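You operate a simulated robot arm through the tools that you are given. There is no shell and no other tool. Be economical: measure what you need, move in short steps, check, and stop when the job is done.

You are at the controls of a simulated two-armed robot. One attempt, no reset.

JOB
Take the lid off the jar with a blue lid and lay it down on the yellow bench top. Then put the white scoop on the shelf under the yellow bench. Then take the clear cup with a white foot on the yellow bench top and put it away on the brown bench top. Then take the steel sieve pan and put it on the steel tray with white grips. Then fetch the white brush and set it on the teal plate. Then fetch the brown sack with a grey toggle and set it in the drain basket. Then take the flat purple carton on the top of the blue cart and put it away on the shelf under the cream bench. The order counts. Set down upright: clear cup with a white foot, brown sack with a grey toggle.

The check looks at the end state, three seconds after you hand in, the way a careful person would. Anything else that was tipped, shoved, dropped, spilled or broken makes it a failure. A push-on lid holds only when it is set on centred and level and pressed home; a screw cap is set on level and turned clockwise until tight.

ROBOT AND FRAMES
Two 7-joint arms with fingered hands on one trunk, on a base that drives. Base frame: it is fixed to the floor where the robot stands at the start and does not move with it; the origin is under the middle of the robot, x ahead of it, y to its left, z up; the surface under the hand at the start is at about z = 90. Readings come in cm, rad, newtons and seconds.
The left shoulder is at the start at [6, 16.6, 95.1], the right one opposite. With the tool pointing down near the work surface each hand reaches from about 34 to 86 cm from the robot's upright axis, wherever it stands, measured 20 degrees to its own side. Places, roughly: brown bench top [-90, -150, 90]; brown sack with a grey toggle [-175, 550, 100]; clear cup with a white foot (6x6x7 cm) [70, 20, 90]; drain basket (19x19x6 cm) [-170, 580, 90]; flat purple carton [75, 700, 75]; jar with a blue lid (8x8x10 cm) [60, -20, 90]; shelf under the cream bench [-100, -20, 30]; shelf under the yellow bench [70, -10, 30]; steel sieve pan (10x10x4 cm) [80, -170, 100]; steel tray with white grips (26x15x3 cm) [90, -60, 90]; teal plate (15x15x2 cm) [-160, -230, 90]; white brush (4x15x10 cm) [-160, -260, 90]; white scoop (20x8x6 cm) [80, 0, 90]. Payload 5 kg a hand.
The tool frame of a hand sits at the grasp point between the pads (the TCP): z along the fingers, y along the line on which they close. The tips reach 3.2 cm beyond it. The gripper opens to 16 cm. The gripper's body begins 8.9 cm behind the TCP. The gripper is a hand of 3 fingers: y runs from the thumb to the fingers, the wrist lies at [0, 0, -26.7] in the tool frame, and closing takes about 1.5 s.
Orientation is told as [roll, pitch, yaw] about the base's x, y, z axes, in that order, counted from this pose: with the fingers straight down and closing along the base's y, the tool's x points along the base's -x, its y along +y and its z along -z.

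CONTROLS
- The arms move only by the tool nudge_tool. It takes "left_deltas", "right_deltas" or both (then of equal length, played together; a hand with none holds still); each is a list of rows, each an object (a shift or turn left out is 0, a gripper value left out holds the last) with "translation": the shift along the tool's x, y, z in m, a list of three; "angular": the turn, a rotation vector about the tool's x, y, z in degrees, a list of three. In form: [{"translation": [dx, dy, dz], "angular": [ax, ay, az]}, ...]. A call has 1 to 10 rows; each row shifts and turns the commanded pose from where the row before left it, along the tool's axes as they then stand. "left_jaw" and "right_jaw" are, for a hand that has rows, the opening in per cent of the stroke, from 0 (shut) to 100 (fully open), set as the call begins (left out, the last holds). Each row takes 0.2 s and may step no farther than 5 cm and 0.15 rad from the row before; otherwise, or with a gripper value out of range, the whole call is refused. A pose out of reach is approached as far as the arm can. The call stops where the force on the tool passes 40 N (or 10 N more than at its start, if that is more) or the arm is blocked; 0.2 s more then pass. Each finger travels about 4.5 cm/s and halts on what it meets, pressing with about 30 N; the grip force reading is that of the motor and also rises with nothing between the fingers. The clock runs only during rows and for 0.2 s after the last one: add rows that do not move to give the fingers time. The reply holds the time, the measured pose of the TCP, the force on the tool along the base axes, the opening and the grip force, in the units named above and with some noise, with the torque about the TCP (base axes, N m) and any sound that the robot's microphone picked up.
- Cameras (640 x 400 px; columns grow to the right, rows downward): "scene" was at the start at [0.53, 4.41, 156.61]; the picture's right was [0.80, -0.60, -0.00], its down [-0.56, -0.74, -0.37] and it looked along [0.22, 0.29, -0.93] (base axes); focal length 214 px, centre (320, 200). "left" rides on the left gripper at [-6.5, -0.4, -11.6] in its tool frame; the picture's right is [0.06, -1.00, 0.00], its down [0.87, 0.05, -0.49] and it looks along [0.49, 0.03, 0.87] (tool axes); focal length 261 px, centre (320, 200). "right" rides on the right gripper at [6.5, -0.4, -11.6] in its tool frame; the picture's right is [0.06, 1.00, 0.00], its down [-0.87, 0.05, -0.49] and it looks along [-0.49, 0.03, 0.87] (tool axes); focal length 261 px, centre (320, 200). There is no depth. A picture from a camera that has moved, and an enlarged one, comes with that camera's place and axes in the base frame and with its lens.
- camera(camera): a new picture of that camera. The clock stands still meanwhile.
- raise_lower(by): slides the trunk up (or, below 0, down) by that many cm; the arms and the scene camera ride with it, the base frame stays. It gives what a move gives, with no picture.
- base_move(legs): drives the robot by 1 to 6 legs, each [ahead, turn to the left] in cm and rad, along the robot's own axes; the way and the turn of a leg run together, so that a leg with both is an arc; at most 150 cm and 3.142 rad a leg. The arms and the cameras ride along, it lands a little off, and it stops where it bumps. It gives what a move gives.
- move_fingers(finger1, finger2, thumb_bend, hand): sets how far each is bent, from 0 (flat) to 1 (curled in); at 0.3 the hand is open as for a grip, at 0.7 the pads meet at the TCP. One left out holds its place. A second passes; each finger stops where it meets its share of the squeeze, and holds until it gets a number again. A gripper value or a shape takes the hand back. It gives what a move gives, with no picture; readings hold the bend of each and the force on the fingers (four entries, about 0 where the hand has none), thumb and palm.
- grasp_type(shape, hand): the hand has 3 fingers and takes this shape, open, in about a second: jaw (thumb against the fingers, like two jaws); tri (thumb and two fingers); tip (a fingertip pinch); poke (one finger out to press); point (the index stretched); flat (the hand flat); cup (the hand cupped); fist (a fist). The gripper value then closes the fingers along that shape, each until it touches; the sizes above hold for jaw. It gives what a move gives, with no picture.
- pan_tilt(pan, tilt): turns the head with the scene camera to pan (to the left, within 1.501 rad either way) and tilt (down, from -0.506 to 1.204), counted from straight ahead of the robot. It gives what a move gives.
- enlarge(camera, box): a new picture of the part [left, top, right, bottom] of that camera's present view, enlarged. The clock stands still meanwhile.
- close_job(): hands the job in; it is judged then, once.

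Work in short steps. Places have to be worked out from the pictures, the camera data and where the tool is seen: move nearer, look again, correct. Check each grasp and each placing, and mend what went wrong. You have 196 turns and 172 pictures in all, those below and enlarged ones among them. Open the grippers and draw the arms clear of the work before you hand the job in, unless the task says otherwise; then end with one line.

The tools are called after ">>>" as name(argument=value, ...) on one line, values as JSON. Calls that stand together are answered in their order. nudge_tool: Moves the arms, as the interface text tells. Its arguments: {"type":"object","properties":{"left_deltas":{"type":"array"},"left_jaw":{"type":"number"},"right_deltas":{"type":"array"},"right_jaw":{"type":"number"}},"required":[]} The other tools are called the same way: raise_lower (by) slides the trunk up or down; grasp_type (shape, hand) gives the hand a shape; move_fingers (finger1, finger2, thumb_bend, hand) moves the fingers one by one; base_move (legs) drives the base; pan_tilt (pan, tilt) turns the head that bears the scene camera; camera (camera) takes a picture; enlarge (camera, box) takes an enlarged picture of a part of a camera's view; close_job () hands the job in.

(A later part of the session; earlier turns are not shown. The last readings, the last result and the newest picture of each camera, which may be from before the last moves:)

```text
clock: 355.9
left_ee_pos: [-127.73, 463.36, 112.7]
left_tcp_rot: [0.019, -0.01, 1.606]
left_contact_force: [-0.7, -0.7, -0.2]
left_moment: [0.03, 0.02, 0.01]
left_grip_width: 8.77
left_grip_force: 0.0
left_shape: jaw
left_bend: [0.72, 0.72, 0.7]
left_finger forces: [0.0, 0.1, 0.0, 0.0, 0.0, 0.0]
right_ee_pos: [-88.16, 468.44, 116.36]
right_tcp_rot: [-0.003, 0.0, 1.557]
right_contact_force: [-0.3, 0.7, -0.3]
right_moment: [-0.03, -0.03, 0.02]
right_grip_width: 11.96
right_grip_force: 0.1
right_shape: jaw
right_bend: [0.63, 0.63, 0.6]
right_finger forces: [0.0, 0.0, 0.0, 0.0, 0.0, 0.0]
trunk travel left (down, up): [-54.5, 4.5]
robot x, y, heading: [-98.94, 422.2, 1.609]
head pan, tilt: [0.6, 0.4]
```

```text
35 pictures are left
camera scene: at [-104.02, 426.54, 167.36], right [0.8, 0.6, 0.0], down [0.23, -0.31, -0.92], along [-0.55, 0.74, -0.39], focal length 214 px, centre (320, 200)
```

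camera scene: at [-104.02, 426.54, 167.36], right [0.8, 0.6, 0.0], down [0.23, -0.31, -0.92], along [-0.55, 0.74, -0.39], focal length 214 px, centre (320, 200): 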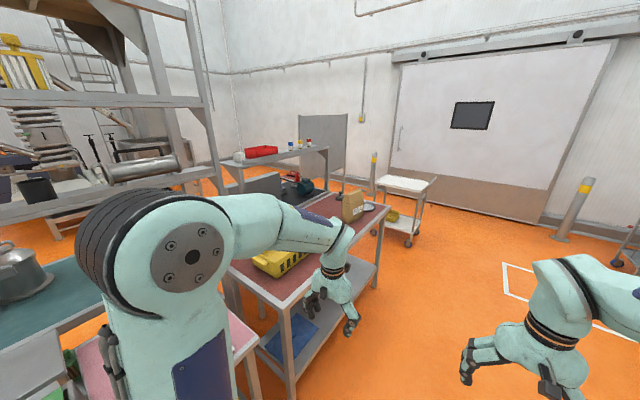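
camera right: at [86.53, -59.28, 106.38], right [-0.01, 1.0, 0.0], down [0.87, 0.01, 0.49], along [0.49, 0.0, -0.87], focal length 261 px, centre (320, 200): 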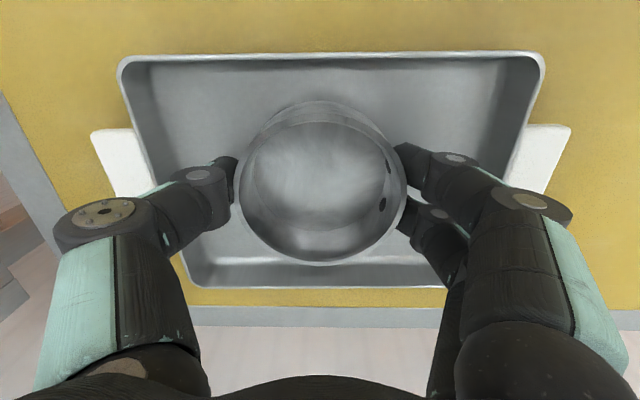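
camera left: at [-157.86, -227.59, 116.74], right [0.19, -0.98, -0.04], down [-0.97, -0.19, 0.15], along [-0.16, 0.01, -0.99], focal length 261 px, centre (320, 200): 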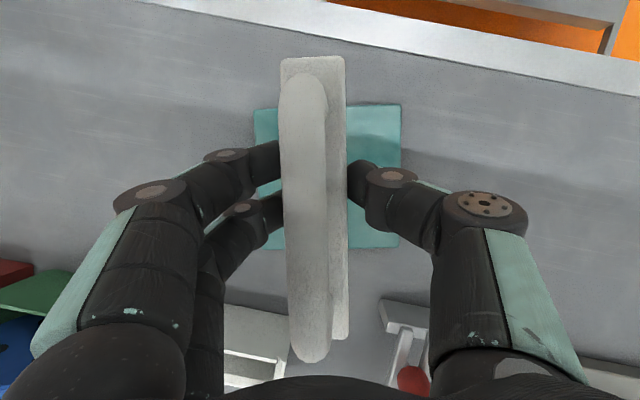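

The sack stands at about [-173,558] with the basket behind at about [-166,580]. I drive alongside and turn to face them.

>>> base_move(legs=[[126, 0], [0, 1.533]])

>>> pan_tilt(pan=-0.15, tilt=0.75)

>>> camera(camera="scene")

```text
clock: 366.2
left_ee_pos: [-144.83, 522.33, 112.67]
left_tcp_rot: [0.019, -0.01, 3.12]
left_contact_force: [0.6, -0.6, 0.7]
left_moment: [0.01, 0.03, -0.03]
left_grip_width: 8.76
left_grip_force: 0.1
left_shape: jaw
left_bend: [0.72, 0.72, 0.7]
left_finger forces: [0.1, 0.0, 0.1, 0.0, 0.1, 0.0]
right_ee_pos: [-147.95, 562.19, 116.45]
right_tcp_rot: [-0.003, 0.0, 3.074]
right_contact_force: [0.1, 0.7, 0.4]
right_moment: [0.02, 0.02, -0.01]
right_grip_width: 11.95
right_grip_force: 0.1
right_shape: jaw
right_bend: [0.63, 0.63, 0.6]
right_finger forces: [0.0, 0.1, 0.0, 0.0, 0.0, 0.1]
trunk travel left (down, up): [-54.5, 4.5]
robot x, y, heading: [-101.99, 549.12, 3.128]
head pan, tilt: [0.6, 0.4]
```

```text
clock: 367.3
left_ee_pos: [-144.8, 522.42, 112.7]
left_tcp_rot: [0.02, -0.009, 3.121]
left_contact_force: [-0.1, 0.3, 0.2]
left_moment: [-0.05, 0.03, 0.01]
left_grip_width: 8.77
left_grip_force: 0.0
left_shape: jaw
left_bend: [0.72, 0.72, 0.7]
left_finger forces: [0.1, 0.0, 0.1, 0.0, 0.0, 0.0]
right_ee_pos: [-147.87, 562.22, 116.23]
right_tcp_rot: [-0.004, -0.001, 3.074]
right_contact_force: [-1.1, -0.6, 0.4]
right_moment: [-0.02, -0.01, 0.03]
right_grip_width: 11.97
right_grip_force: 0.0
right_shape: jaw
right_bend: [0.63, 0.63, 0.6]
right_finger forces: [0.0, 0.1, 0.1, 0.0, 0.1, 0.0]
trunk travel left (down, up): [-54.5, 4.5]
robot x, y, heading: [-102.22, 549.25, 3.131]
head pan, tilt: [-0.15, 0.75]
```

```text
34 pictures are left
camera scene: at [-107.21, 550.37, 164.25], right [0.16, 0.99, 0.0], down [0.67, -0.11, -0.73], along [-0.72, 0.12, -0.68], focal length 214 px, centre (320, 200)
```

scene: 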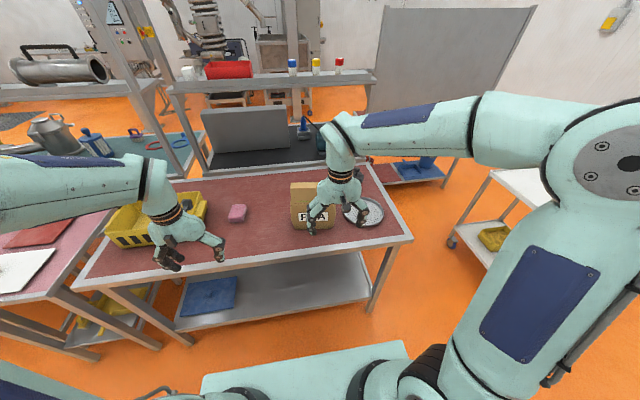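

>>> enlarge(camera="scene", box=[260, 150, 400, 250])

>>> camera(camera="right")

```text
4.00 times, centred on (330, 200) of scene
camera zoom: at [-107.21, 550.37, 164.25], right [0.16, 0.99, 0.0], down [0.67, -0.11, -0.73], along [-0.72, 0.12, -0.68], focal length 858 px, centre (280, 200)
```

zoom: 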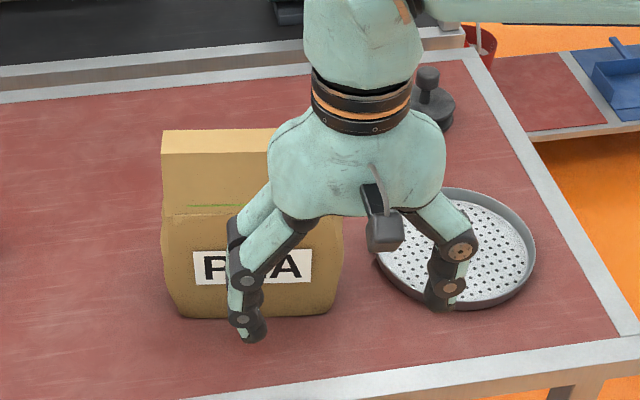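

```text
32 pictures are left
camera right: at [-141.31, 562.03, 128.0], right [-0.01, -1.0, 0.0], down [-0.87, 0.0, 0.49], along [-0.49, 0.01, -0.87], focal length 261 px, centre (320, 200)
```

right: 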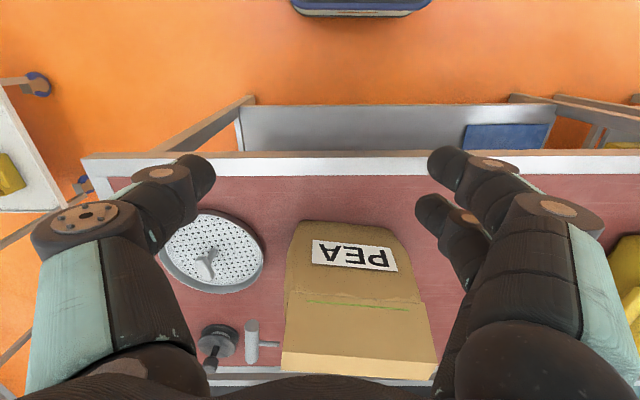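

I check the small grey T-piece and the object in the basket, to be sure which sack is meant.

>>> enlarge(camera="right", box=[150, 190, 450, 400])

```text
1.90 times, centred on (300, 295) of right
camera zoom: at [-141.31, 562.03, 128.0], right [-0.01, -1.0, 0.0], down [-0.87, 0.0, 0.49], along [-0.49, 0.01, -0.87], focal length 496 px, centre (358, 19)
```

zoom: 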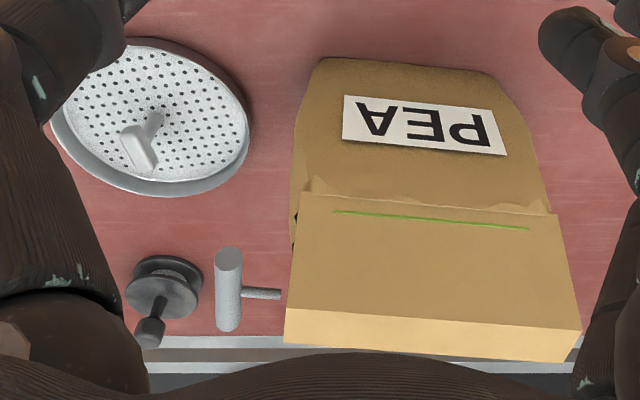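

The grey T on its side is the toggle, so this is the sack. It is ~18 cm wide, thin at the top fold (z≈110.5). I raise the right hand, move above it and turn it 90° to pinch the fold front-to-back.

>>> nudge_tool(right_deltas=[{"translation": [0, 0, -0.045]}, {"translation": [0, 0, -0.035]}, {"translation": [-0.0427, 0.0108, 0]}, {"translation": [-0.0427, 0.0108, 0]}, {"translation": [-0.0427, 0.0108, 0]}, {"translation": [-0.0427, 0.0108, 0]}, {"translation": [-0.0427, 0.0108, 0]}, {"translation": [-0.0427, 0.0108, 0]}, {}])

>>> nudge_tool(right_deltas=[{"angular": [0, 0, 8.5]}, {"angular": [0, 0, 8.5]}, {"angular": [0, 0, 8.5]}, {"angular": [0, 0, 8.5]}, {"angular": [0, 0, 8.5]}, {"angular": [0, 0, 8.5]}, {"angular": [0, 0, 8.5]}, {"angular": [0, 0, 8.5]}, {"angular": [0, 0, 8.5]}, {"angular": [0, 0, 8.5]}])

>>> camera(camera="right")

```text
clock: 369.3
left_ee_pos: [-144.75, 522.52, 112.82]
left_tcp_rot: [0.02, -0.01, 3.119]
left_contact_force: [1.4, 0.4, 0.5]
left_moment: [-0.03, 0.09, 0.02]
left_grip_width: 8.8
left_grip_force: 0.1
left_shape: jaw
left_bend: [0.72, 0.72, 0.7]
left_finger forces: [0.1, 0.1, 0.0, 0.0, 0.0, 0.0]
right_ee_pos: [-173.19, 557.02, 124.26]
right_tcp_rot: [-0.003, -0.003, 3.074]
right_contact_force: [1.4, 0.0, -0.3]
right_moment: [0.01, 0.07, -0.01]
right_grip_width: 12.0
right_grip_force: 0.1
right_shape: jaw
right_bend: [0.63, 0.63, 0.6]
right_finger forces: [0.0, 0.0, 0.0, 0.0, 0.0, 0.0]
right hand out of reach, approached as far as the arm can: row 8
trunk travel left (down, up): [-54.5, 4.5]
robot x, y, heading: [-101.7, 549.28, 3.127]
head pan, tilt: [-0.15, 0.75]
```

```text
clock: 371.5
left_ee_pos: [-144.86, 522.53, 112.67]
left_tcp_rot: [0.019, -0.009, 3.121]
left_contact_force: [0.0, -0.4, -0.2]
left_moment: [-0.02, 0.03, 0.0]
left_grip_width: 8.8
left_grip_force: 0.1
left_shape: jaw
left_bend: [0.72, 0.72, 0.7]
left_finger forces: [0.0, 0.1, 0.0, 0.1, 0.0, 0.0]
right_ee_pos: [-173.29, 555.98, 123.98]
right_tcp_rot: [0.001, -0.004, 1.586]
right_contact_force: [0.2, 0.2, 0.3]
right_moment: [-0.01, -0.03, 0.01]
right_grip_width: 12.0
right_grip_force: 0.1
right_shape: jaw
right_bend: [0.63, 0.63, 0.6]
right_finger forces: [0.1, 0.0, 0.0, 0.0, 0.0, 0.0]
right hand out of reach, approached as far as the arm can: row 4, 9
trunk travel left (down, up): [-54.5, 4.5]
robot x, y, heading: [-101.98, 549.01, 3.127]
head pan, tilt: [-0.15, 0.75]
```

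```text
30 pictures are left
camera right: at [-172.76, 549.34, 135.56], right [-1.0, -0.08, 0.0], down [-0.07, 0.87, 0.49], along [-0.04, 0.49, -0.87], focal length 261 px, centre (320, 200)
```

right: 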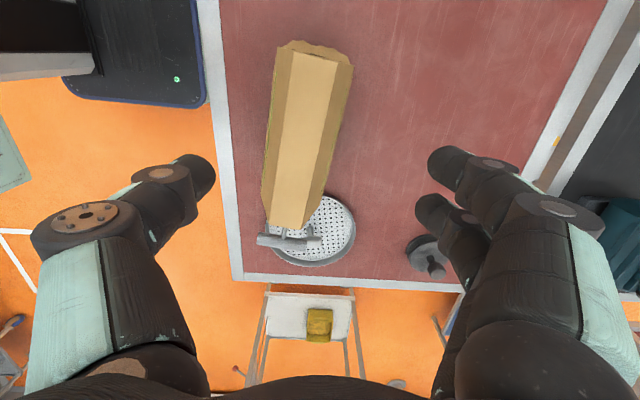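

I enlarge the sack top, toggle and basket.

>>> enlarge(camera="right", box=[220, 160, 400, 280])

```text
3.33 times, centred on (310, 220) of right
camera zoom: at [-172.76, 549.34, 135.56], right [-1.0, -0.08, 0.0], down [-0.07, 0.87, 0.49], along [-0.04, 0.49, -0.87], focal length 869 px, centre (353, 133)
```

zoom: 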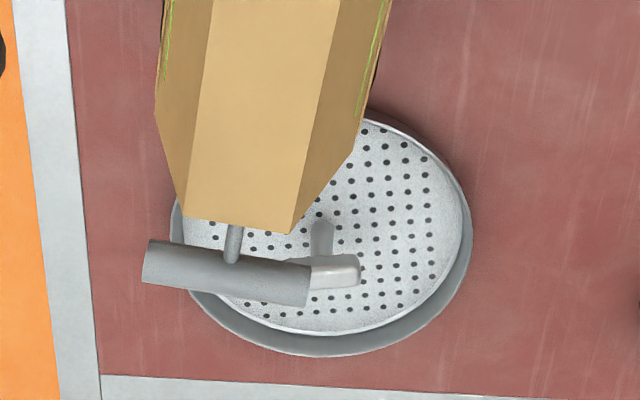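

I look at the basket from the head camera, now unobstructed, to judge rim and peg heights.

>>> enlarge(camera="scene", box=[300, 165, 400, 240])

```text
5.33 times, centred on (350, 202) of scene
camera zoom: at [-107.21, 550.38, 164.25], right [0.17, 0.99, 0.0], down [0.67, -0.11, -0.73], along [-0.72, 0.12, -0.68], focal length 1144 px, centre (160, 187)
```

zoom: 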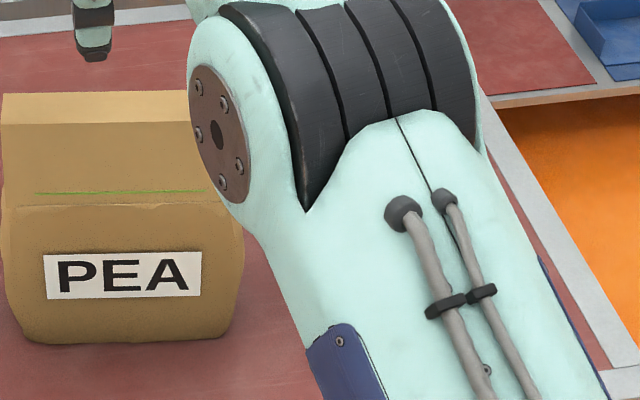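

The peg in the basket is ~4 cm tall and central, so I'll set the sack beside it inside the basket's robot-side half. First align over the sack's fold and lower to z≈115.

>>> nudge_tool(right_deltas=[{"angular": [0, 0, 4], "translation": [-0.009, -0.0185, 0]}, {"translation": [0, 0, 0.045]}, {"translation": [0, 0, 0.043]}, {}], right_jaw=80)

>>> camera(camera="right")

```text
clock: 372.5
left_ee_pos: [-144.76, 522.34, 112.64]
left_tcp_rot: [0.017, -0.007, 3.122]
left_contact_force: [0.3, 0.2, -0.3]
left_moment: [0.04, -0.01, -0.02]
left_grip_width: 8.76
left_grip_force: 0.0
left_shape: jaw
left_bend: [0.72, 0.72, 0.7]
left_finger forces: [0.0, 0.0, 0.0, 0.0, 0.1, 0.0]
right_ee_pos: [-171.57, 556.67, 115.13]
right_tcp_rot: [-0.001, -0.003, 1.518]
right_contact_force: [0.5, 0.1, -0.3]
right_moment: [0.03, -0.02, 0.02]
right_grip_width: 12.76
right_grip_force: 0.1
right_shape: jaw
right_bend: [0.59, 0.59, 0.55]
right_finger forces: [0.0, 0.1, 0.1, 0.0, 0.0, 0.0]
trunk travel left (down, up): [-54.5, 4.5]
robot x, y, heading: [-102.12, 549.31, 3.127]
head pan, tilt: [-0.15, 0.75]
```

```text
27 pictures are left
camera right: at [-171.55, 550.07, 126.78], right [-1.0, -0.01, 0.0], down [-0.01, 0.87, 0.49], along [0.0, 0.49, -0.87], focal length 261 px, centre (320, 200)
```

right: 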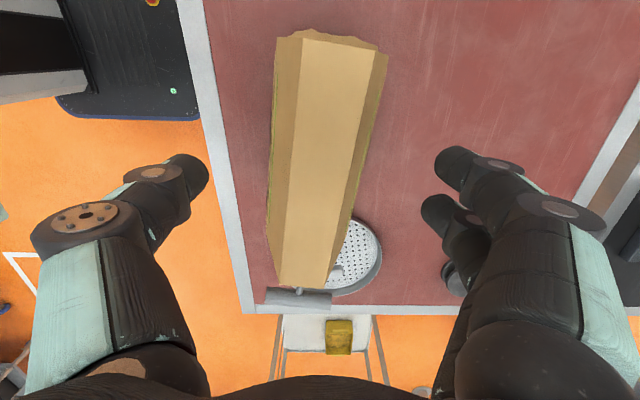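

Aligned within a few degrees; rotate 4° more, shift +2 cm along the sack, lower to z≈107 and close.

>>> nudge_tool(right_deltas=[{"angular": [0, 0, 4], "translation": [-0.02, 0, 0]}, {"translation": [0, 0, 0.04]}, {"translation": [0, 0, 0.043]}, {}])

>>> nudge_tool(right_deltas=[{}, {}, {}, {}, {}, {}, {}, {}], right_jaw=5)

>>> camera(camera="right")

```text
clock: 373.5
left_ee_pos: [-144.95, 522.4, 112.67]
left_tcp_rot: [0.019, -0.01, 3.12]
left_contact_force: [-0.3, -0.2, 0.3]
left_moment: [-0.04, 0.04, 0.0]
left_grip_width: 8.79
left_grip_force: 0.1
left_shape: jaw
left_bend: [0.72, 0.72, 0.7]
left_finger forces: [0.0, 0.0, 0.1, 0.0, 0.0, 0.0]
right_ee_pos: [-171.51, 558.43, 107.05]
right_tcp_rot: [-0.001, -0.002, 1.448]
right_contact_force: [0.2, 0.4, 0.2]
right_moment: [-0.05, 0.02, 0.0]
right_grip_width: 12.77
right_grip_force: 0.2
right_shape: jaw
right_bend: [0.59, 0.59, 0.55]
right_finger forces: [0.0, 0.1, 0.0, 0.0, 0.0, 0.0]
trunk travel left (down, up): [-54.5, 4.5]
robot x, y, heading: [-102.29, 549.06, 3.123]
head pan, tilt: [-0.15, 0.75]
```

```text
clock: 375.3
left_ee_pos: [-144.84, 522.46, 112.53]
left_tcp_rot: [0.02, -0.009, 3.121]
left_contact_force: [-0.6, 0.0, -0.4]
left_moment: [0.03, 0.0, 0.0]
left_grip_width: 8.78
left_grip_force: 0.0
left_shape: jaw
left_bend: [0.72, 0.72, 0.7]
left_finger forces: [0.0, 0.1, 0.1, 0.0, 0.0, 0.1]
right_ee_pos: [-171.45, 558.53, 106.92]
right_tcp_rot: [-0.001, -0.003, 1.45]
right_contact_force: [1.4, -0.4, 1.0]
right_moment: [0.02, -0.06, -0.04]
right_grip_width: 7.36
right_grip_force: 30.0
right_shape: jaw
right_bend: [0.73, 0.73, 0.7]
right_finger forces: [13.5, 13.4, 0.1, 0.0, 27.6, 0.0]
trunk travel left (down, up): [-54.5, 4.5]
robot x, y, heading: [-102.24, 548.66, 3.127]
head pan, tilt: [-0.15, 0.75]
```

```text
26 pictures are left
camera right: at [-171.9, 551.92, 118.57], right [-1.0, 0.06, 0.0], down [0.05, 0.87, 0.49], along [0.03, 0.49, -0.87], focal length 261 px, centre (320, 200)
```

right: 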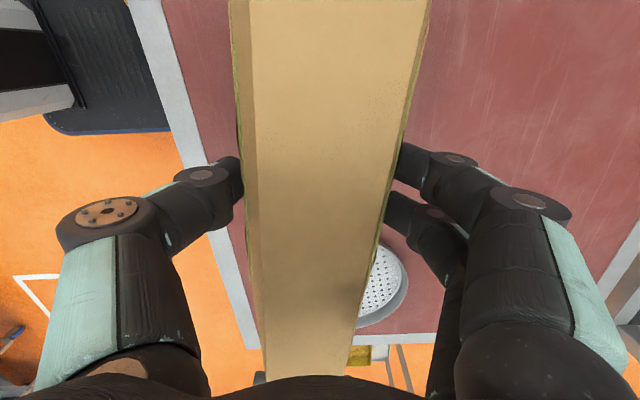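

Gripped evenly. Lift 11 cm and check.

>>> nudge_tool(right_deltas=[{"translation": [0, 0, -0.01]}, {"translation": [0, 0, -0.03]}, {"translation": [0, 0, -0.035]}, {"translation": [0, 0, -0.035]}, {}])

>>> camera(camera="scene")

```text
clock: 376.5
left_ee_pos: [-144.92, 522.47, 112.77]
left_tcp_rot: [0.02, -0.008, 3.12]
left_contact_force: [-0.5, 1.1, -0.6]
left_moment: [0.0, 0.02, 0.0]
left_grip_width: 8.79
left_grip_force: 0.0
left_shape: jaw
left_bend: [0.72, 0.72, 0.7]
left_finger forces: [0.0, 0.0, 0.0, 0.1, 0.1, 0.1]
right_ee_pos: [-171.6, 558.79, 118.12]
right_tcp_rot: [-0.002, -0.002, 1.448]
right_contact_force: [-0.3, -0.5, -12.0]
right_moment: [-0.01, 0.02, 0.03]
right_grip_width: 7.34
right_grip_force: 29.9
right_shape: jaw
right_bend: [0.73, 0.73, 0.7]
right_finger forces: [13.9, 13.9, 0.1, 0.0, 27.7, 0.0]
trunk travel left (down, up): [-54.5, 4.5]
robot x, y, heading: [-102.58, 549.33, 3.125]
head pan, tilt: [-0.15, 0.75]
```

```text
25 pictures are left
camera scene: at [-107.34, 550.41, 164.24], right [0.17, 0.99, 0.0], down [0.67, -0.11, -0.73], along [-0.72, 0.12, -0.68], focal length 214 px, centre (320, 200)
```

scene: 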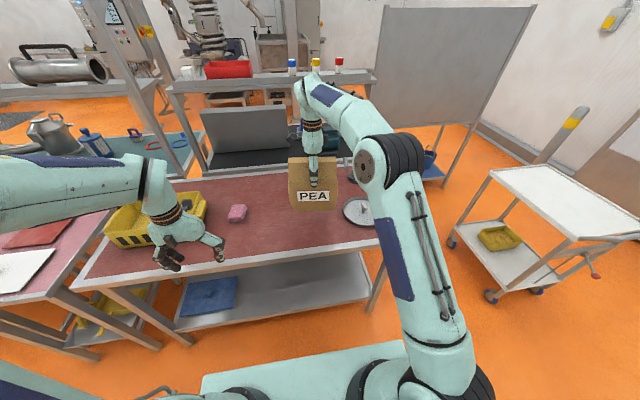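

Lifted (12 N). I enlarge the basket now visible.

>>> enlarge(camera="scene", box=[280, 150, 400, 240])

```text
4.44 times, centred on (340, 195) of scene
camera zoom: at [-107.34, 550.41, 164.24], right [0.17, 0.99, 0.0], down [0.67, -0.11, -0.73], along [-0.72, 0.12, -0.68], focal length 953 px, centre (231, 222)
```

zoom: 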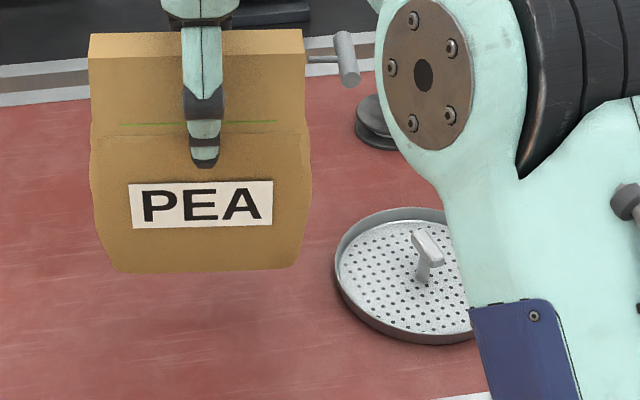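

The peg has a T-head running diagonally. Best fit: turn the sack ~50° clockwise and set it just behind-right of the peg. I drive 8 cm closer and rotate it in the air.

>>> base_move(legs=[[8, 0]])

>>> nudge_tool(right_deltas=[{"translation": [0, -0.03, 0]}, {"translation": [0, -0.03, 0]}, {"angular": [0, 0, 8.3]}, {"angular": [0, 0, 8.3]}, {"angular": [0, 0, 8.3]}, {"angular": [0, 0, 8.3]}, {"angular": [0, 0, 8.3]}, {"angular": [0, 0, 8.3]}, {}])

```text
clock: 377.5
left_ee_pos: [-152.98, 522.57, 112.63]
left_tcp_rot: [0.018, -0.005, 3.12]
left_contact_force: [-0.6, -0.1, -0.7]
left_moment: [-0.01, -0.05, 0.01]
left_grip_width: 8.79
left_grip_force: 0.1
left_shape: jaw
left_bend: [0.72, 0.72, 0.7]
left_finger forces: [0.0, 0.0, 0.0, 0.1, 0.1, 0.0]
right_ee_pos: [-179.68, 559.13, 118.05]
right_tcp_rot: [-0.003, -0.002, 1.449]
right_contact_force: [-0.4, -0.7, -12.9]
right_moment: [0.02, 0.02, -0.01]
right_grip_width: 7.34
right_grip_force: 30.0
right_shape: jaw
right_bend: [0.73, 0.73, 0.7]
right_finger forces: [14.2, 14.1, 0.1, 0.0, 27.9, 0.0]
trunk travel left (down, up): [-54.5, 4.5]
robot x, y, heading: [-109.81, 549.44, 3.125]
head pan, tilt: [-0.15, 0.75]
```

```text
clock: 379.5
left_ee_pos: [-152.8, 522.54, 112.74]
left_tcp_rot: [0.019, -0.007, 3.121]
left_contact_force: [0.0, 0.1, 0.0]
left_moment: [-0.04, 0.01, -0.02]
left_grip_width: 8.78
left_grip_force: 0.1
left_shape: jaw
left_bend: [0.72, 0.72, 0.7]
left_finger forces: [0.0, 0.1, 0.0, 0.1, 0.0, 0.0]
right_ee_pos: [-173.63, 558.35, 118.02]
right_tcp_rot: [0.001, -0.005, 0.577]
right_contact_force: [-0.1, -0.1, -12.4]
right_moment: [0.0, -0.01, -0.05]
right_grip_width: 7.32
right_grip_force: 29.7
right_shape: jaw
right_bend: [0.73, 0.73, 0.7]
right_finger forces: [14.3, 14.3, 0.1, 0.0, 28.7, 0.0]
trunk travel left (down, up): [-54.5, 4.5]
robot x, y, heading: [-109.82, 549.45, 3.126]
head pan, tilt: [-0.15, 0.75]
```

Rotated. Now move over the spot at [-175.7,586.6] and look from the wrist camera.

>>> nudge_tool(right_deltas=[{"translation": [-0.0195, 0.0356, 0]}, {"translation": [-0.0195, 0.0356, 0]}, {"translation": [-0.0195, 0.0356, 0]}, {"translation": [-0.0195, 0.0356, 0]}, {"translation": [-0.0195, 0.0356, 0]}, {"translation": [-0.0195, 0.0356, 0]}, {"translation": [-0.0195, 0.0356, 0]}, {}])

>>> camera(camera="right")

>>> enlarge(camera="scene", box=[300, 130, 460, 250])

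```text
clock: 381.3
left_ee_pos: [-152.74, 522.46, 112.65]
left_tcp_rot: [0.018, -0.007, 3.12]
left_contact_force: [-0.1, -0.1, -0.7]
left_moment: [0.02, -0.02, 0.03]
left_grip_width: 8.78
left_grip_force: 0.0
left_shape: jaw
left_bend: [0.72, 0.72, 0.7]
left_finger forces: [0.0, 0.2, 0.1, 0.0, 0.1, 0.1]
right_ee_pos: [-175.57, 586.53, 118.3]
right_tcp_rot: [0.003, -0.004, 0.582]
right_contact_force: [-0.3, -0.6, -12.1]
right_moment: [0.04, -0.01, -0.02]
right_grip_width: 7.35
right_grip_force: 29.4
right_shape: jaw
right_bend: [0.73, 0.73, 0.7]
right_finger forces: [13.9, 14.5, 0.0, 0.0, 28.6, 0.1]
trunk travel left (down, up): [-54.5, 4.5]
robot x, y, heading: [-110.07, 549.4, 3.125]
head pan, tilt: [-0.15, 0.75]
```

```text
23 pictures are left
camera right: at [-180.8, 582.54, 129.87], right [-0.6, 0.8, 0.0], down [0.7, 0.52, 0.49], along [0.4, 0.3, -0.87], focal length 261 px, centre (320, 200)
```

right: 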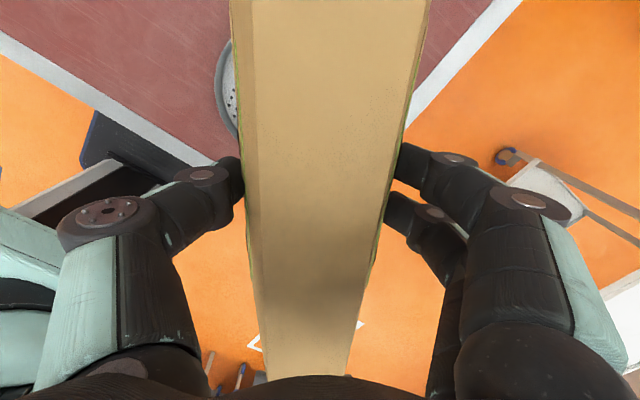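

```text
3.33 times, centred on (380, 190) of scene
camera zoom: at [-115.19, 550.44, 164.24], right [0.17, 0.99, 0.0], down [0.67, -0.11, -0.73], along [-0.72, 0.12, -0.68], focal length 715 px, centre (120, 233)
```

zoom: 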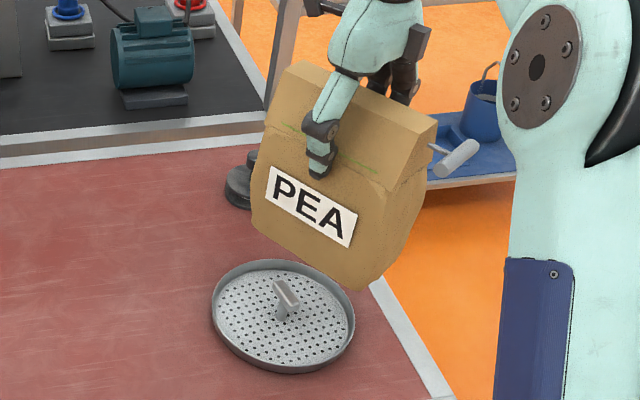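

Basket centre [-172.3,582], peg head clear of the sack's face by a few mm. I shift 3 mm further and lower to near contact.

>>> nudge_tool(right_deltas=[{"translation": [0.004, 0.003, 0]}, {"translation": [0, 0, 0.03]}, {"translation": [0, 0, 0.03]}, {"translation": [0, 0, 0.008]}, {"translation": [0, 0, 0.004]}, {}])

>>> enlarge(camera="scene", box=[300, 150, 420, 240])

```text
clock: 382.7
left_ee_pos: [-152.6, 522.49, 112.78]
left_tcp_rot: [0.017, -0.009, 3.117]
left_contact_force: [-0.4, 0.1, -0.3]
left_moment: [0.03, -0.03, 0.01]
left_grip_width: 8.78
left_grip_force: 0.0
left_shape: jaw
left_bend: [0.72, 0.72, 0.7]
left_finger forces: [0.0, 0.1, 0.0, 0.1, 0.1, 0.0]
right_ee_pos: [-176.29, 587.09, 111.99]
right_tcp_rot: [0.014, 0.006, 0.575]
right_contact_force: [1.4, 6.5, 20.5]
right_moment: [-0.5, -0.45, 0.14]
right_grip_width: 7.46
right_grip_force: 30.1
right_shape: jaw
right_bend: [0.73, 0.73, 0.73]
right_finger forces: [17.1, 17.3, 0.1, 0.1, 31.8, 0.0]
trunk travel left (down, up): [-54.5, 4.5]
robot x, y, heading: [-110.03, 549.52, 3.119]
head pan, tilt: [-0.15, 0.75]
stopped in row 6 (right hand): the force on the tool passed its limit at 41 N (the readings are from after the stop); the commanded pose is now the measured one
```

```text
4.44 times, centred on (360, 195) of scene
camera zoom: at [-114.99, 550.47, 164.24], right [0.17, 0.99, 0.0], down [0.67, -0.11, -0.73], along [-0.72, 0.12, -0.68], focal length 953 px, centre (142, 222)
```

zoom: 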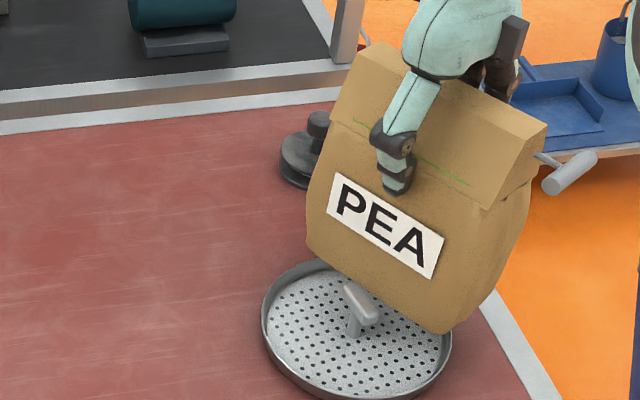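

The torque places the contact at the peg head's end. I lift 1.5 cm, turn 6° more to parallel the head, shift 0.8 cm away, and lower again.

>>> nudge_tool(right_deltas=[{"translation": [0, 0, -0.02]}, {"angular": [0, 0, 6]}, {"translation": [0, 0.008, 0]}, {"translation": [0, 0, 0.015]}, {"translation": [0, 0, 0.005]}, {"translation": [0, 0, 0.004]}, {"translation": [0, 0, 0.004]}, {"translation": [0, 0, 0.004]}])

>>> enlarge(camera="scene", box=[300, 150, 420, 240])

```text
clock: 384.5
left_ee_pos: [-152.79, 522.63, 112.57]
left_tcp_rot: [0.02, -0.007, 3.119]
left_contact_force: [0.5, 0.0, 0.1]
left_moment: [0.02, 0.02, -0.01]
left_grip_width: 8.79
left_grip_force: 0.1
left_shape: jaw
left_bend: [0.72, 0.72, 0.7]
left_finger forces: [0.0, 0.0, 0.0, 0.1, 0.0, 0.0]
right_ee_pos: [-176.96, 587.76, 110.36]
right_tcp_rot: [0.009, 0.001, 0.47]
right_contact_force: [0.2, 0.5, -12.5]
right_moment: [0.04, -0.01, 0.04]
right_grip_width: 7.34
right_grip_force: 29.9
right_shape: jaw
right_bend: [0.73, 0.73, 0.7]
right_finger forces: [14.5, 14.4, 0.0, 0.1, 28.4, 0.0]
trunk travel left (down, up): [-54.5, 4.5]
robot x, y, heading: [-109.88, 549.11, 3.124]
head pan, tilt: [-0.15, 0.75]
```

```text
4.44 times, centred on (360, 195) of scene
camera zoom: at [-115.22, 550.59, 164.24], right [0.17, 0.99, 0.0], down [0.67, -0.11, -0.73], along [-0.72, 0.12, -0.68], focal length 953 px, centre (142, 222)
```

zoom: 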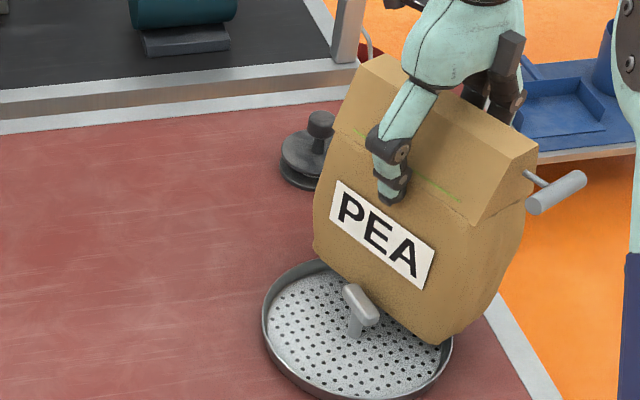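

It clears the peg now (free at z 110.4). Creep down to contact.

>>> nudge_tool(right_deltas=[{"translation": [0, 0, 0.003]}, {"translation": [0, 0, 0.003]}, {"translation": [0, 0, 0.003]}, {"translation": [0, 0, 0.003]}, {"translation": [0, 0, 0.003]}, {"translation": [0, 0, 0.003]}])

```text
clock: 385.9
left_ee_pos: [-152.67, 522.55, 112.68]
left_tcp_rot: [0.018, -0.009, 3.12]
left_contact_force: [0.1, -0.5, 0.3]
left_moment: [-0.05, -0.03, 0.01]
left_grip_width: 8.77
left_grip_force: 0.1
left_shape: jaw
left_bend: [0.72, 0.72, 0.7]
left_finger forces: [0.0, 0.1, 0.1, 0.0, 0.0, 0.0]
right_ee_pos: [-176.94, 587.66, 108.99]
right_tcp_rot: [0.011, 0.006, 0.471]
right_contact_force: [-0.8, -1.4, 2.9]
right_moment: [0.17, 0.06, 0.0]
right_grip_width: 7.31
right_grip_force: 29.6
right_shape: jaw
right_bend: [0.73, 0.73, 0.7]
right_finger forces: [14.3, 14.9, 0.0, 0.0, 30.2, 0.0]
trunk travel left (down, up): [-54.5, 4.5]
robot x, y, heading: [-109.93, 549.22, 3.123]
head pan, tilt: [-0.15, 0.75]
```

Resting evenly (15 N support, little torque). I release and rise.

>>> nudge_tool(right_deltas=[{}, {}, {}, {}, {}], right_jaw=75)

>>> enlarge(camera="scene", box=[300, 150, 420, 240])

```text
clock: 387.1
left_ee_pos: [-152.76, 522.45, 112.54]
left_tcp_rot: [0.02, -0.009, 3.118]
left_contact_force: [-0.4, -0.4, 0.1]
left_moment: [-0.03, 0.01, -0.02]
left_grip_width: 8.74
left_grip_force: 0.1
left_shape: jaw
left_bend: [0.72, 0.72, 0.7]
left_finger forces: [0.0, 0.1, 0.0, 0.0, 0.1, 0.0]
right_ee_pos: [-176.77, 587.6, 108.86]
right_tcp_rot: [0.012, 0.003, 0.473]
right_contact_force: [-0.5, 0.4, 0.5]
right_moment: [0.01, 0.02, 0.01]
right_grip_width: 12.0
right_grip_force: 0.1
right_shape: jaw
right_bend: [0.63, 0.63, 0.6]
right_finger forces: [0.1, 0.0, 0.0, 0.1, 0.0, 0.0]
trunk travel left (down, up): [-54.5, 4.5]
robot x, y, heading: [-109.88, 549.33, 3.124]
head pan, tilt: [-0.15, 0.75]
```

```text
4.44 times, centred on (360, 195) of scene
camera zoom: at [-115.1, 550.53, 164.25], right [0.17, 0.99, 0.0], down [0.67, -0.11, -0.73], along [-0.72, 0.12, -0.68], focal length 953 px, centre (142, 222)
```

zoom: 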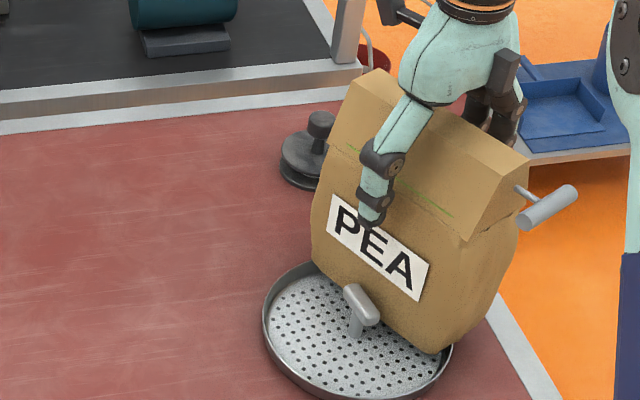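

It stands by itself. I rise straight up and move back clear.

>>> nudge_tool(right_deltas=[{"translation": [0, 0, -0.02]}, {"translation": [0, 0, -0.04]}, {"translation": [0, 0, -0.045]}, {"translation": [0, 0, -0.045]}, {}])

>>> nudge_tool(right_deltas=[{"translation": [-0.03, -0.03, 0]}, {"translation": [-0.03, -0.03, 0]}, {"translation": [-0.03, -0.03, 0]}, {"translation": [-0.03, -0.03, 0]}, {"translation": [-0.03, -0.03, 0]}, {"angular": [0, 0, -8]}, {"angular": [0, 0, -8]}, {"angular": [0, 0, -8]}, {"angular": [0, 0, -8]}, {"angular": [0, 0, -8]}])

>>> enlarge(camera="scene", box=[280, 130, 420, 240])

```text
clock: 388.3
left_ee_pos: [-152.86, 522.55, 112.61]
left_tcp_rot: [0.019, -0.008, 3.12]
left_contact_force: [0.7, -0.5, -0.5]
left_moment: [-0.03, -0.03, 0.03]
left_grip_width: 8.79
left_grip_force: 0.1
left_shape: jaw
left_bend: [0.72, 0.72, 0.7]
left_finger forces: [0.1, 0.1, 0.1, 0.0, 0.0, 0.0]
right_ee_pos: [-176.4, 587.86, 123.53]
right_tcp_rot: [0.011, 0.002, 0.473]
right_contact_force: [-0.6, 0.3, 0.2]
right_moment: [-0.02, 0.02, -0.03]
right_grip_width: 11.96
right_grip_force: 0.0
right_shape: jaw
right_bend: [0.63, 0.63, 0.6]
right_finger forces: [0.0, 0.0, 0.1, 0.0, 0.1, 0.0]
trunk travel left (down, up): [-54.5, 4.5]
robot x, y, heading: [-110.1, 549.56, 3.12]
head pan, tilt: [-0.15, 0.75]
```

```text
clock: 390.5
left_ee_pos: [-152.91, 522.56, 112.7]
left_tcp_rot: [0.019, -0.008, 3.118]
left_contact_force: [-0.1, 0.5, -1.1]
left_moment: [-0.02, 0.02, 0.02]
left_grip_width: 8.78
left_grip_force: 0.1
left_shape: jaw
left_bend: [0.72, 0.72, 0.7]
left_finger forces: [0.0, 0.0, 0.1, 0.0, 0.1, 0.0]
right_ee_pos: [-156.48, 581.05, 123.46]
right_tcp_rot: [0.01, -0.006, 1.17]
right_contact_force: [0.2, 0.7, -0.4]
right_moment: [-0.03, -0.03, 0.02]
right_grip_width: 11.96
right_grip_force: 0.0
right_shape: jaw
right_bend: [0.63, 0.63, 0.6]
right_finger forces: [0.0, 0.0, 0.1, 0.0, 0.0, 0.0]
trunk travel left (down, up): [-54.5, 4.5]
robot x, y, heading: [-110.03, 549.14, 3.122]
head pan, tilt: [-0.15, 0.75]
```

```text
3.64 times, centred on (350, 185) of scene
camera zoom: at [-115.11, 550.53, 164.25], right [0.17, 0.99, 0.0], down [0.67, -0.11, -0.73], along [-0.72, 0.12, -0.68], focal length 780 px, centre (211, 254)
```

zoom: 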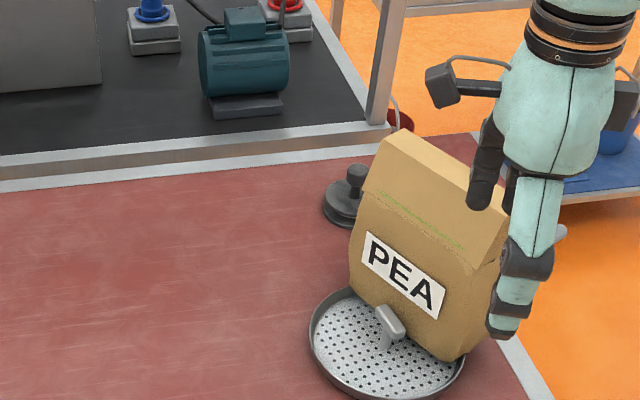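

Sack stands in the basket. Now back off and turn toward the blue cart for a look.

>>> base_move(legs=[[-45, 0], [0, -2.4]])

>>> pan_tilt(pan=0.1, tilt=0.35)

>>> camera(camera="scene")

```text
clock: 399.0
left_ee_pos: [-52.92, 596.89, 112.78]
left_tcp_rot: [0.02, -0.008, 0.724]
left_contact_force: [-0.1, 0.3, 0.4]
left_moment: [0.01, 0.01, -0.01]
left_grip_width: 8.78
left_grip_force: 0.0
left_shape: jaw
left_bend: [0.72, 0.72, 0.7]
left_finger forces: [0.0, 0.0, 0.0, 0.0, 0.1, 0.0]
right_ee_pos: [-10.59, 556.45, 123.33]
right_tcp_rot: [0.011, -0.005, -1.225]
right_contact_force: [0.0, -0.2, -0.3]
right_moment: [-0.02, -0.02, 0.0]
right_grip_width: 11.96
right_grip_force: 0.0
right_shape: jaw
right_bend: [0.63, 0.63, 0.6]
right_finger forces: [0.0, 0.0, 0.0, 0.0, 0.1, 0.0]
trunk travel left (down, up): [-54.5, 4.5]
robot x, y, heading: [-66.69, 548.35, 0.729]
head pan, tilt: [-0.15, 0.75]
```

```text
clock: 399.9
left_ee_pos: [-53.12, 597.08, 112.75]
left_tcp_rot: [0.02, -0.01, 0.726]
left_contact_force: [-0.2, 0.3, -0.3]
left_moment: [-0.02, 0.01, 0.03]
left_grip_width: 8.77
left_grip_force: 0.2
left_shape: jaw
left_bend: [0.72, 0.72, 0.7]
left_finger forces: [0.0, 0.0, 0.0, 0.0, 0.0, 0.0]
right_ee_pos: [-10.64, 556.44, 123.36]
right_tcp_rot: [0.012, -0.005, -1.225]
right_contact_force: [-0.1, 0.7, 0.6]
right_moment: [0.0, -0.03, 0.04]
right_grip_width: 11.97
right_grip_force: 0.0
right_shape: jaw
right_bend: [0.63, 0.63, 0.6]
right_finger forces: [0.0, 0.0, 0.1, 0.0, 0.1, 0.0]
trunk travel left (down, up): [-54.5, 4.5]
robot x, y, heading: [-66.33, 548.54, 0.727]
head pan, tilt: [0.099, 0.351]
```

```text
17 pictures are left
camera scene: at [-62.14, 553.12, 167.81], right [0.74, -0.68, 0.0], down [-0.23, -0.25, -0.94], along [0.64, 0.69, -0.34], focal length 214 px, centre (320, 200)
```

scene: 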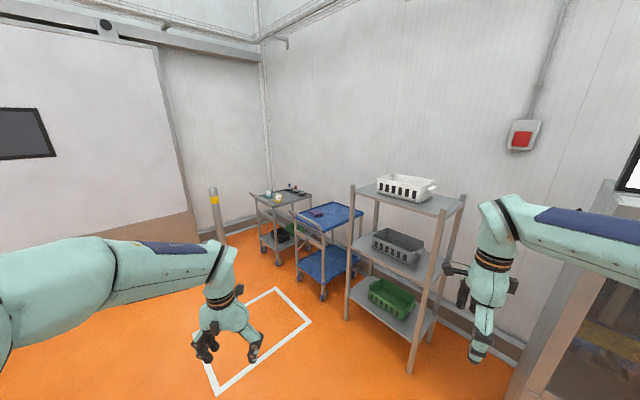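

The blue cart spans about x 62–124, y 680–733; the purple carton near [82,712]. I drive to its −x side facing +x.

>>> base_move(legs=[[0, 0.379], [150, 0], [28, 0], [0, -1.106]])

>>> pan_tilt(pan=0.05, tilt=0.85)

>>> camera(camera="scene")

```text
clock: 412.8
left_ee_pos: [49.31, 734.7, 112.72]
left_tcp_rot: [0.019, -0.008, 0.029]
left_contact_force: [0.1, -1.1, -0.1]
left_moment: [-0.01, -0.01, 0.01]
left_grip_width: 8.76
left_grip_force: 0.1
left_shape: jaw
left_bend: [0.72, 0.72, 0.7]
left_finger forces: [0.0, 0.1, 0.0, 0.1, 0.0, 0.0]
right_ee_pos: [55.86, 676.43, 123.33]
right_tcp_rot: [0.012, -0.006, -1.92]
right_contact_force: [0.0, 0.4, -0.2]
right_moment: [-0.01, 0.01, -0.03]
right_grip_width: 11.97
right_grip_force: 0.0
right_shape: jaw
right_bend: [0.63, 0.63, 0.6]
right_finger forces: [0.1, 0.0, 0.0, 0.0, 0.1, 0.1]
trunk travel left (down, up): [-54.5, 4.5]
robot x, y, heading: [7.75, 705.85, 0.033]
head pan, tilt: [0.099, 0.351]
```

```text
clock: 413.7
left_ee_pos: [49.14, 734.62, 112.69]
left_tcp_rot: [0.019, -0.009, 0.031]
left_contact_force: [-0.7, -0.6, -0.2]
left_moment: [-0.02, -0.02, -0.03]
left_grip_width: 8.79
left_grip_force: 0.1
left_shape: jaw
left_bend: [0.72, 0.72, 0.7]
left_finger forces: [0.1, 0.0, 0.1, 0.0, 0.1, 0.0]
right_ee_pos: [55.88, 676.5, 123.5]
right_tcp_rot: [0.012, -0.005, -1.919]
right_contact_force: [-1.1, -0.2, -1.1]
right_moment: [-0.02, -0.03, 0.01]
right_grip_width: 11.97
right_grip_force: 0.0
right_shape: jaw
right_bend: [0.63, 0.63, 0.6]
right_finger forces: [0.1, 0.0, 0.1, 0.0, 0.0, 0.0]
trunk travel left (down, up): [-54.5, 4.5]
robot x, y, heading: [8.11, 705.67, 0.034]
head pan, tilt: [0.051, 0.85]
```

```text
16 pictures are left
camera scene: at [12.84, 706.31, 163.45], right [0.08, -1.0, 0.0], down [-0.75, -0.06, -0.66], along [0.66, 0.06, -0.75], focal length 214 px, centre (320, 200)
```

scene: 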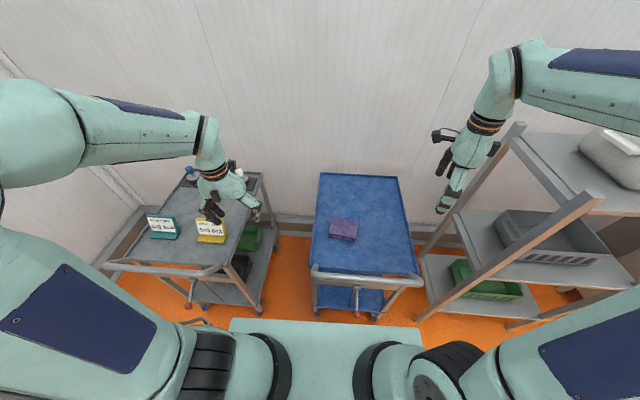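

>>> enlarge(camera="scene", box=[300, 190, 420, 290])

```text
4.00 times, centred on (360, 240) of scene
camera zoom: at [12.84, 706.31, 163.45], right [0.08, -1.0, 0.0], down [-0.75, -0.06, -0.66], along [0.66, 0.06, -0.75], focal length 858 px, centre (160, 40)
```

zoom: 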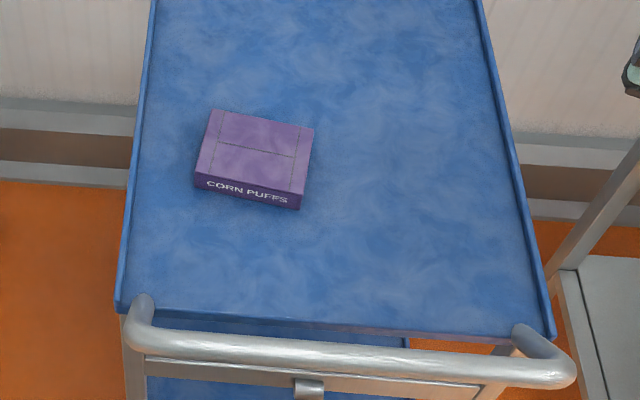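

Carton: ~12.4×9.5×3.3 cm, centre [72,700.2], yaw −8°, top z≈78. I pitch the left hand 30° like for the scoop, yaw −10°, open it fully, and move above.

>>> nudge_tool(left_deltas=[{"angular": [0, 0, 5]}, {"angular": [0, 0, 5]}, {"angular": [0, -7.5, 0]}, {"angular": [0, -7.5, 0]}, {"angular": [0, -7.5, 0]}, {"angular": [0, -7.5, 0]}, {}], left_jaw=100)

>>> nudge_tool(left_deltas=[{"translation": [-0.0193, -0.0343, 0.0274]}, {"translation": [-0.0193, -0.0343, 0.0274]}, {"translation": [-0.0193, -0.0343, 0.0274]}, {"translation": [-0.0193, -0.0343, 0.0274]}, {"translation": [-0.0193, -0.0343, 0.0274]}, {"translation": [-0.0193, -0.0343, 0.0274]}, {"translation": [-0.0193, -0.0343, 0.0274]}, {"translation": [-0.0193, -0.0343, 0.0274]}, {"translation": [-0.0193, -0.0343, 0.0274]}, {}])

>>> raise_lower(by=-12)

>>> camera(camera="left")

```text
clock: 415.3
left_ee_pos: [49.18, 734.74, 112.56]
left_tcp_rot: [0.025, -0.528, -0.157]
left_contact_force: [-0.8, 0.1, 0.5]
left_moment: [0.02, 0.04, 0.01]
left_grip_width: 15.96
left_grip_force: 0.1
left_shape: jaw
left_bend: [0.3, 0.3, 0.3]
left_finger forces: [0.0, 0.0, 0.0, 0.1, 0.0, 0.1]
right_ee_pos: [56.11, 676.38, 123.52]
right_tcp_rot: [0.01, -0.005, -1.92]
right_contact_force: [-0.3, -0.2, -0.3]
right_moment: [-0.01, 0.02, -0.01]
right_grip_width: 12.0
right_grip_force: 0.0
right_shape: jaw
right_bend: [0.63, 0.63, 0.6]
right_finger forces: [0.1, 0.0, 0.1, 0.0, 0.0, 0.0]
trunk travel left (down, up): [-54.5, 4.5]
robot x, y, heading: [7.82, 705.8, 0.033]
head pan, tilt: [0.051, 0.85]
```

```text
clock: 417.5
left_ee_pos: [71.58, 699.88, 99.68]
left_tcp_rot: [0.022, -0.528, -0.157]
left_contact_force: [-0.4, -0.6, 0.8]
left_moment: [-0.02, 0.02, -0.02]
left_grip_width: 15.99
left_grip_force: 0.0
left_shape: jaw
left_bend: [0.3, 0.3, 0.3]
left_finger forces: [0.1, 0.0, 0.0, 0.0, 0.1, 0.1]
right_ee_pos: [55.9, 676.52, 123.48]
right_tcp_rot: [0.011, -0.005, -1.92]
right_contact_force: [0.4, 0.3, 0.8]
right_moment: [0.04, -0.02, 0.01]
right_grip_width: 11.96
right_grip_force: 0.0
right_shape: jaw
right_bend: [0.63, 0.63, 0.6]
right_finger forces: [0.0, 0.0, 0.1, 0.1, 0.1, 0.0]
trunk travel left (down, up): [-54.5, 4.5]
robot x, y, heading: [7.65, 705.65, 0.035]
head pan, tilt: [0.051, 0.85]
```

```text
clock: 419.0
left_ee_pos: [71.41, 699.94, 87.76]
left_tcp_rot: [0.023, -0.53, -0.158]
left_contact_force: [0.3, -0.4, 0.8]
left_moment: [-0.02, 0.02, 0.0]
left_grip_width: 15.99
left_grip_force: 0.1
left_shape: jaw
left_bend: [0.3, 0.3, 0.3]
left_finger forces: [0.0, 0.0, 0.0, 0.1, 0.0, 0.0]
right_ee_pos: [55.93, 676.42, 111.41]
right_tcp_rot: [0.011, -0.006, -1.919]
right_contact_force: [-0.5, -0.8, 0.5]
right_moment: [-0.01, -0.04, 0.01]
right_grip_width: 11.97
right_grip_force: 0.1
right_shape: jaw
right_bend: [0.63, 0.63, 0.6]
right_finger forces: [0.0, 0.0, 0.1, 0.0, 0.1, 0.0]
trunk travel left (down, up): [-42.5, 16.5]
robot x, y, heading: [8.13, 705.6, 0.035]
head pan, tilt: [0.051, 0.85]
```

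```text
14 pictures are left
camera left: at [71.24, 699.3, 100.99], right [-0.2, -0.98, -0.05], down [-0.98, 0.2, -0.01], along [0.02, 0.05, -1.0], focal length 261 px, centre (320, 200)
```

left: 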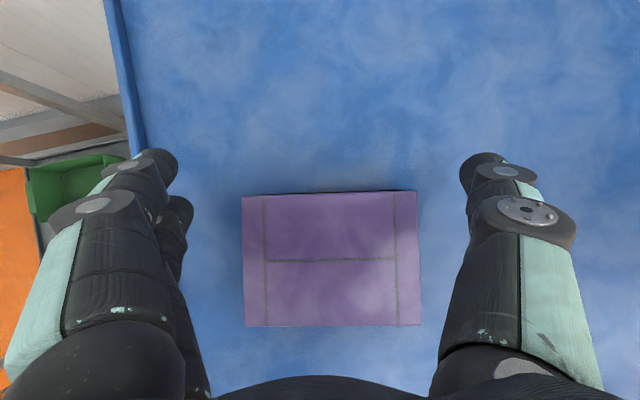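

Comparing both views, the carton top is at z≈84 and its centre at [67.4,700.2] (so the cart is ~81 high). I move back 4 cm, then down 2.3 cm.

>>> nudge_tool(left_deltas=[{"translation": [0.0345, -0.005, -0.0202]}, {"translation": [0.0058, 0, 0.0099]}, {"translation": [0.0058, 0, 0.0099]}, {}])

>>> camera(camera="left")

```text
clock: 420.0
left_ee_pos: [67.65, 700.06, 85.42]
left_tcp_rot: [0.024, -0.529, -0.157]
left_contact_force: [0.4, -0.7, 0.1]
left_moment: [0.01, -0.03, 0.01]
left_grip_width: 16.01
left_grip_force: 0.0
left_shape: jaw
left_bend: [0.3, 0.3, 0.3]
left_finger forces: [0.0, 0.0, 0.0, 0.0, 0.1, 0.0]
right_ee_pos: [55.94, 676.43, 111.42]
right_tcp_rot: [0.01, -0.006, -1.919]
right_contact_force: [-0.2, 0.4, -0.1]
right_moment: [-0.02, 0.01, -0.01]
right_grip_width: 11.94
right_grip_force: 0.1
right_shape: jaw
right_bend: [0.63, 0.63, 0.6]
right_finger forces: [0.0, 0.1, 0.1, 0.1, 0.1, 0.0]
trunk travel left (down, up): [-42.5, 16.5]
robot x, y, heading: [7.8, 706.05, 0.031]
head pan, tilt: [0.051, 0.85]
```

```text
13 pictures are left
camera left: at [67.32, 699.42, 98.62], right [-0.2, -0.98, -0.05], down [-0.98, 0.2, -0.01], along [0.02, 0.05, -1.0], focal length 261 px, centre (320, 200)
```

left: 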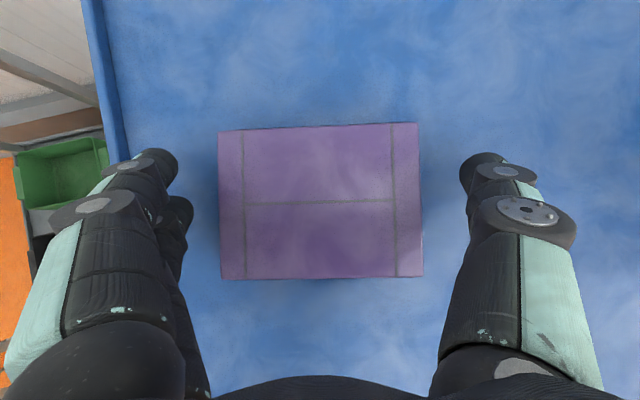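

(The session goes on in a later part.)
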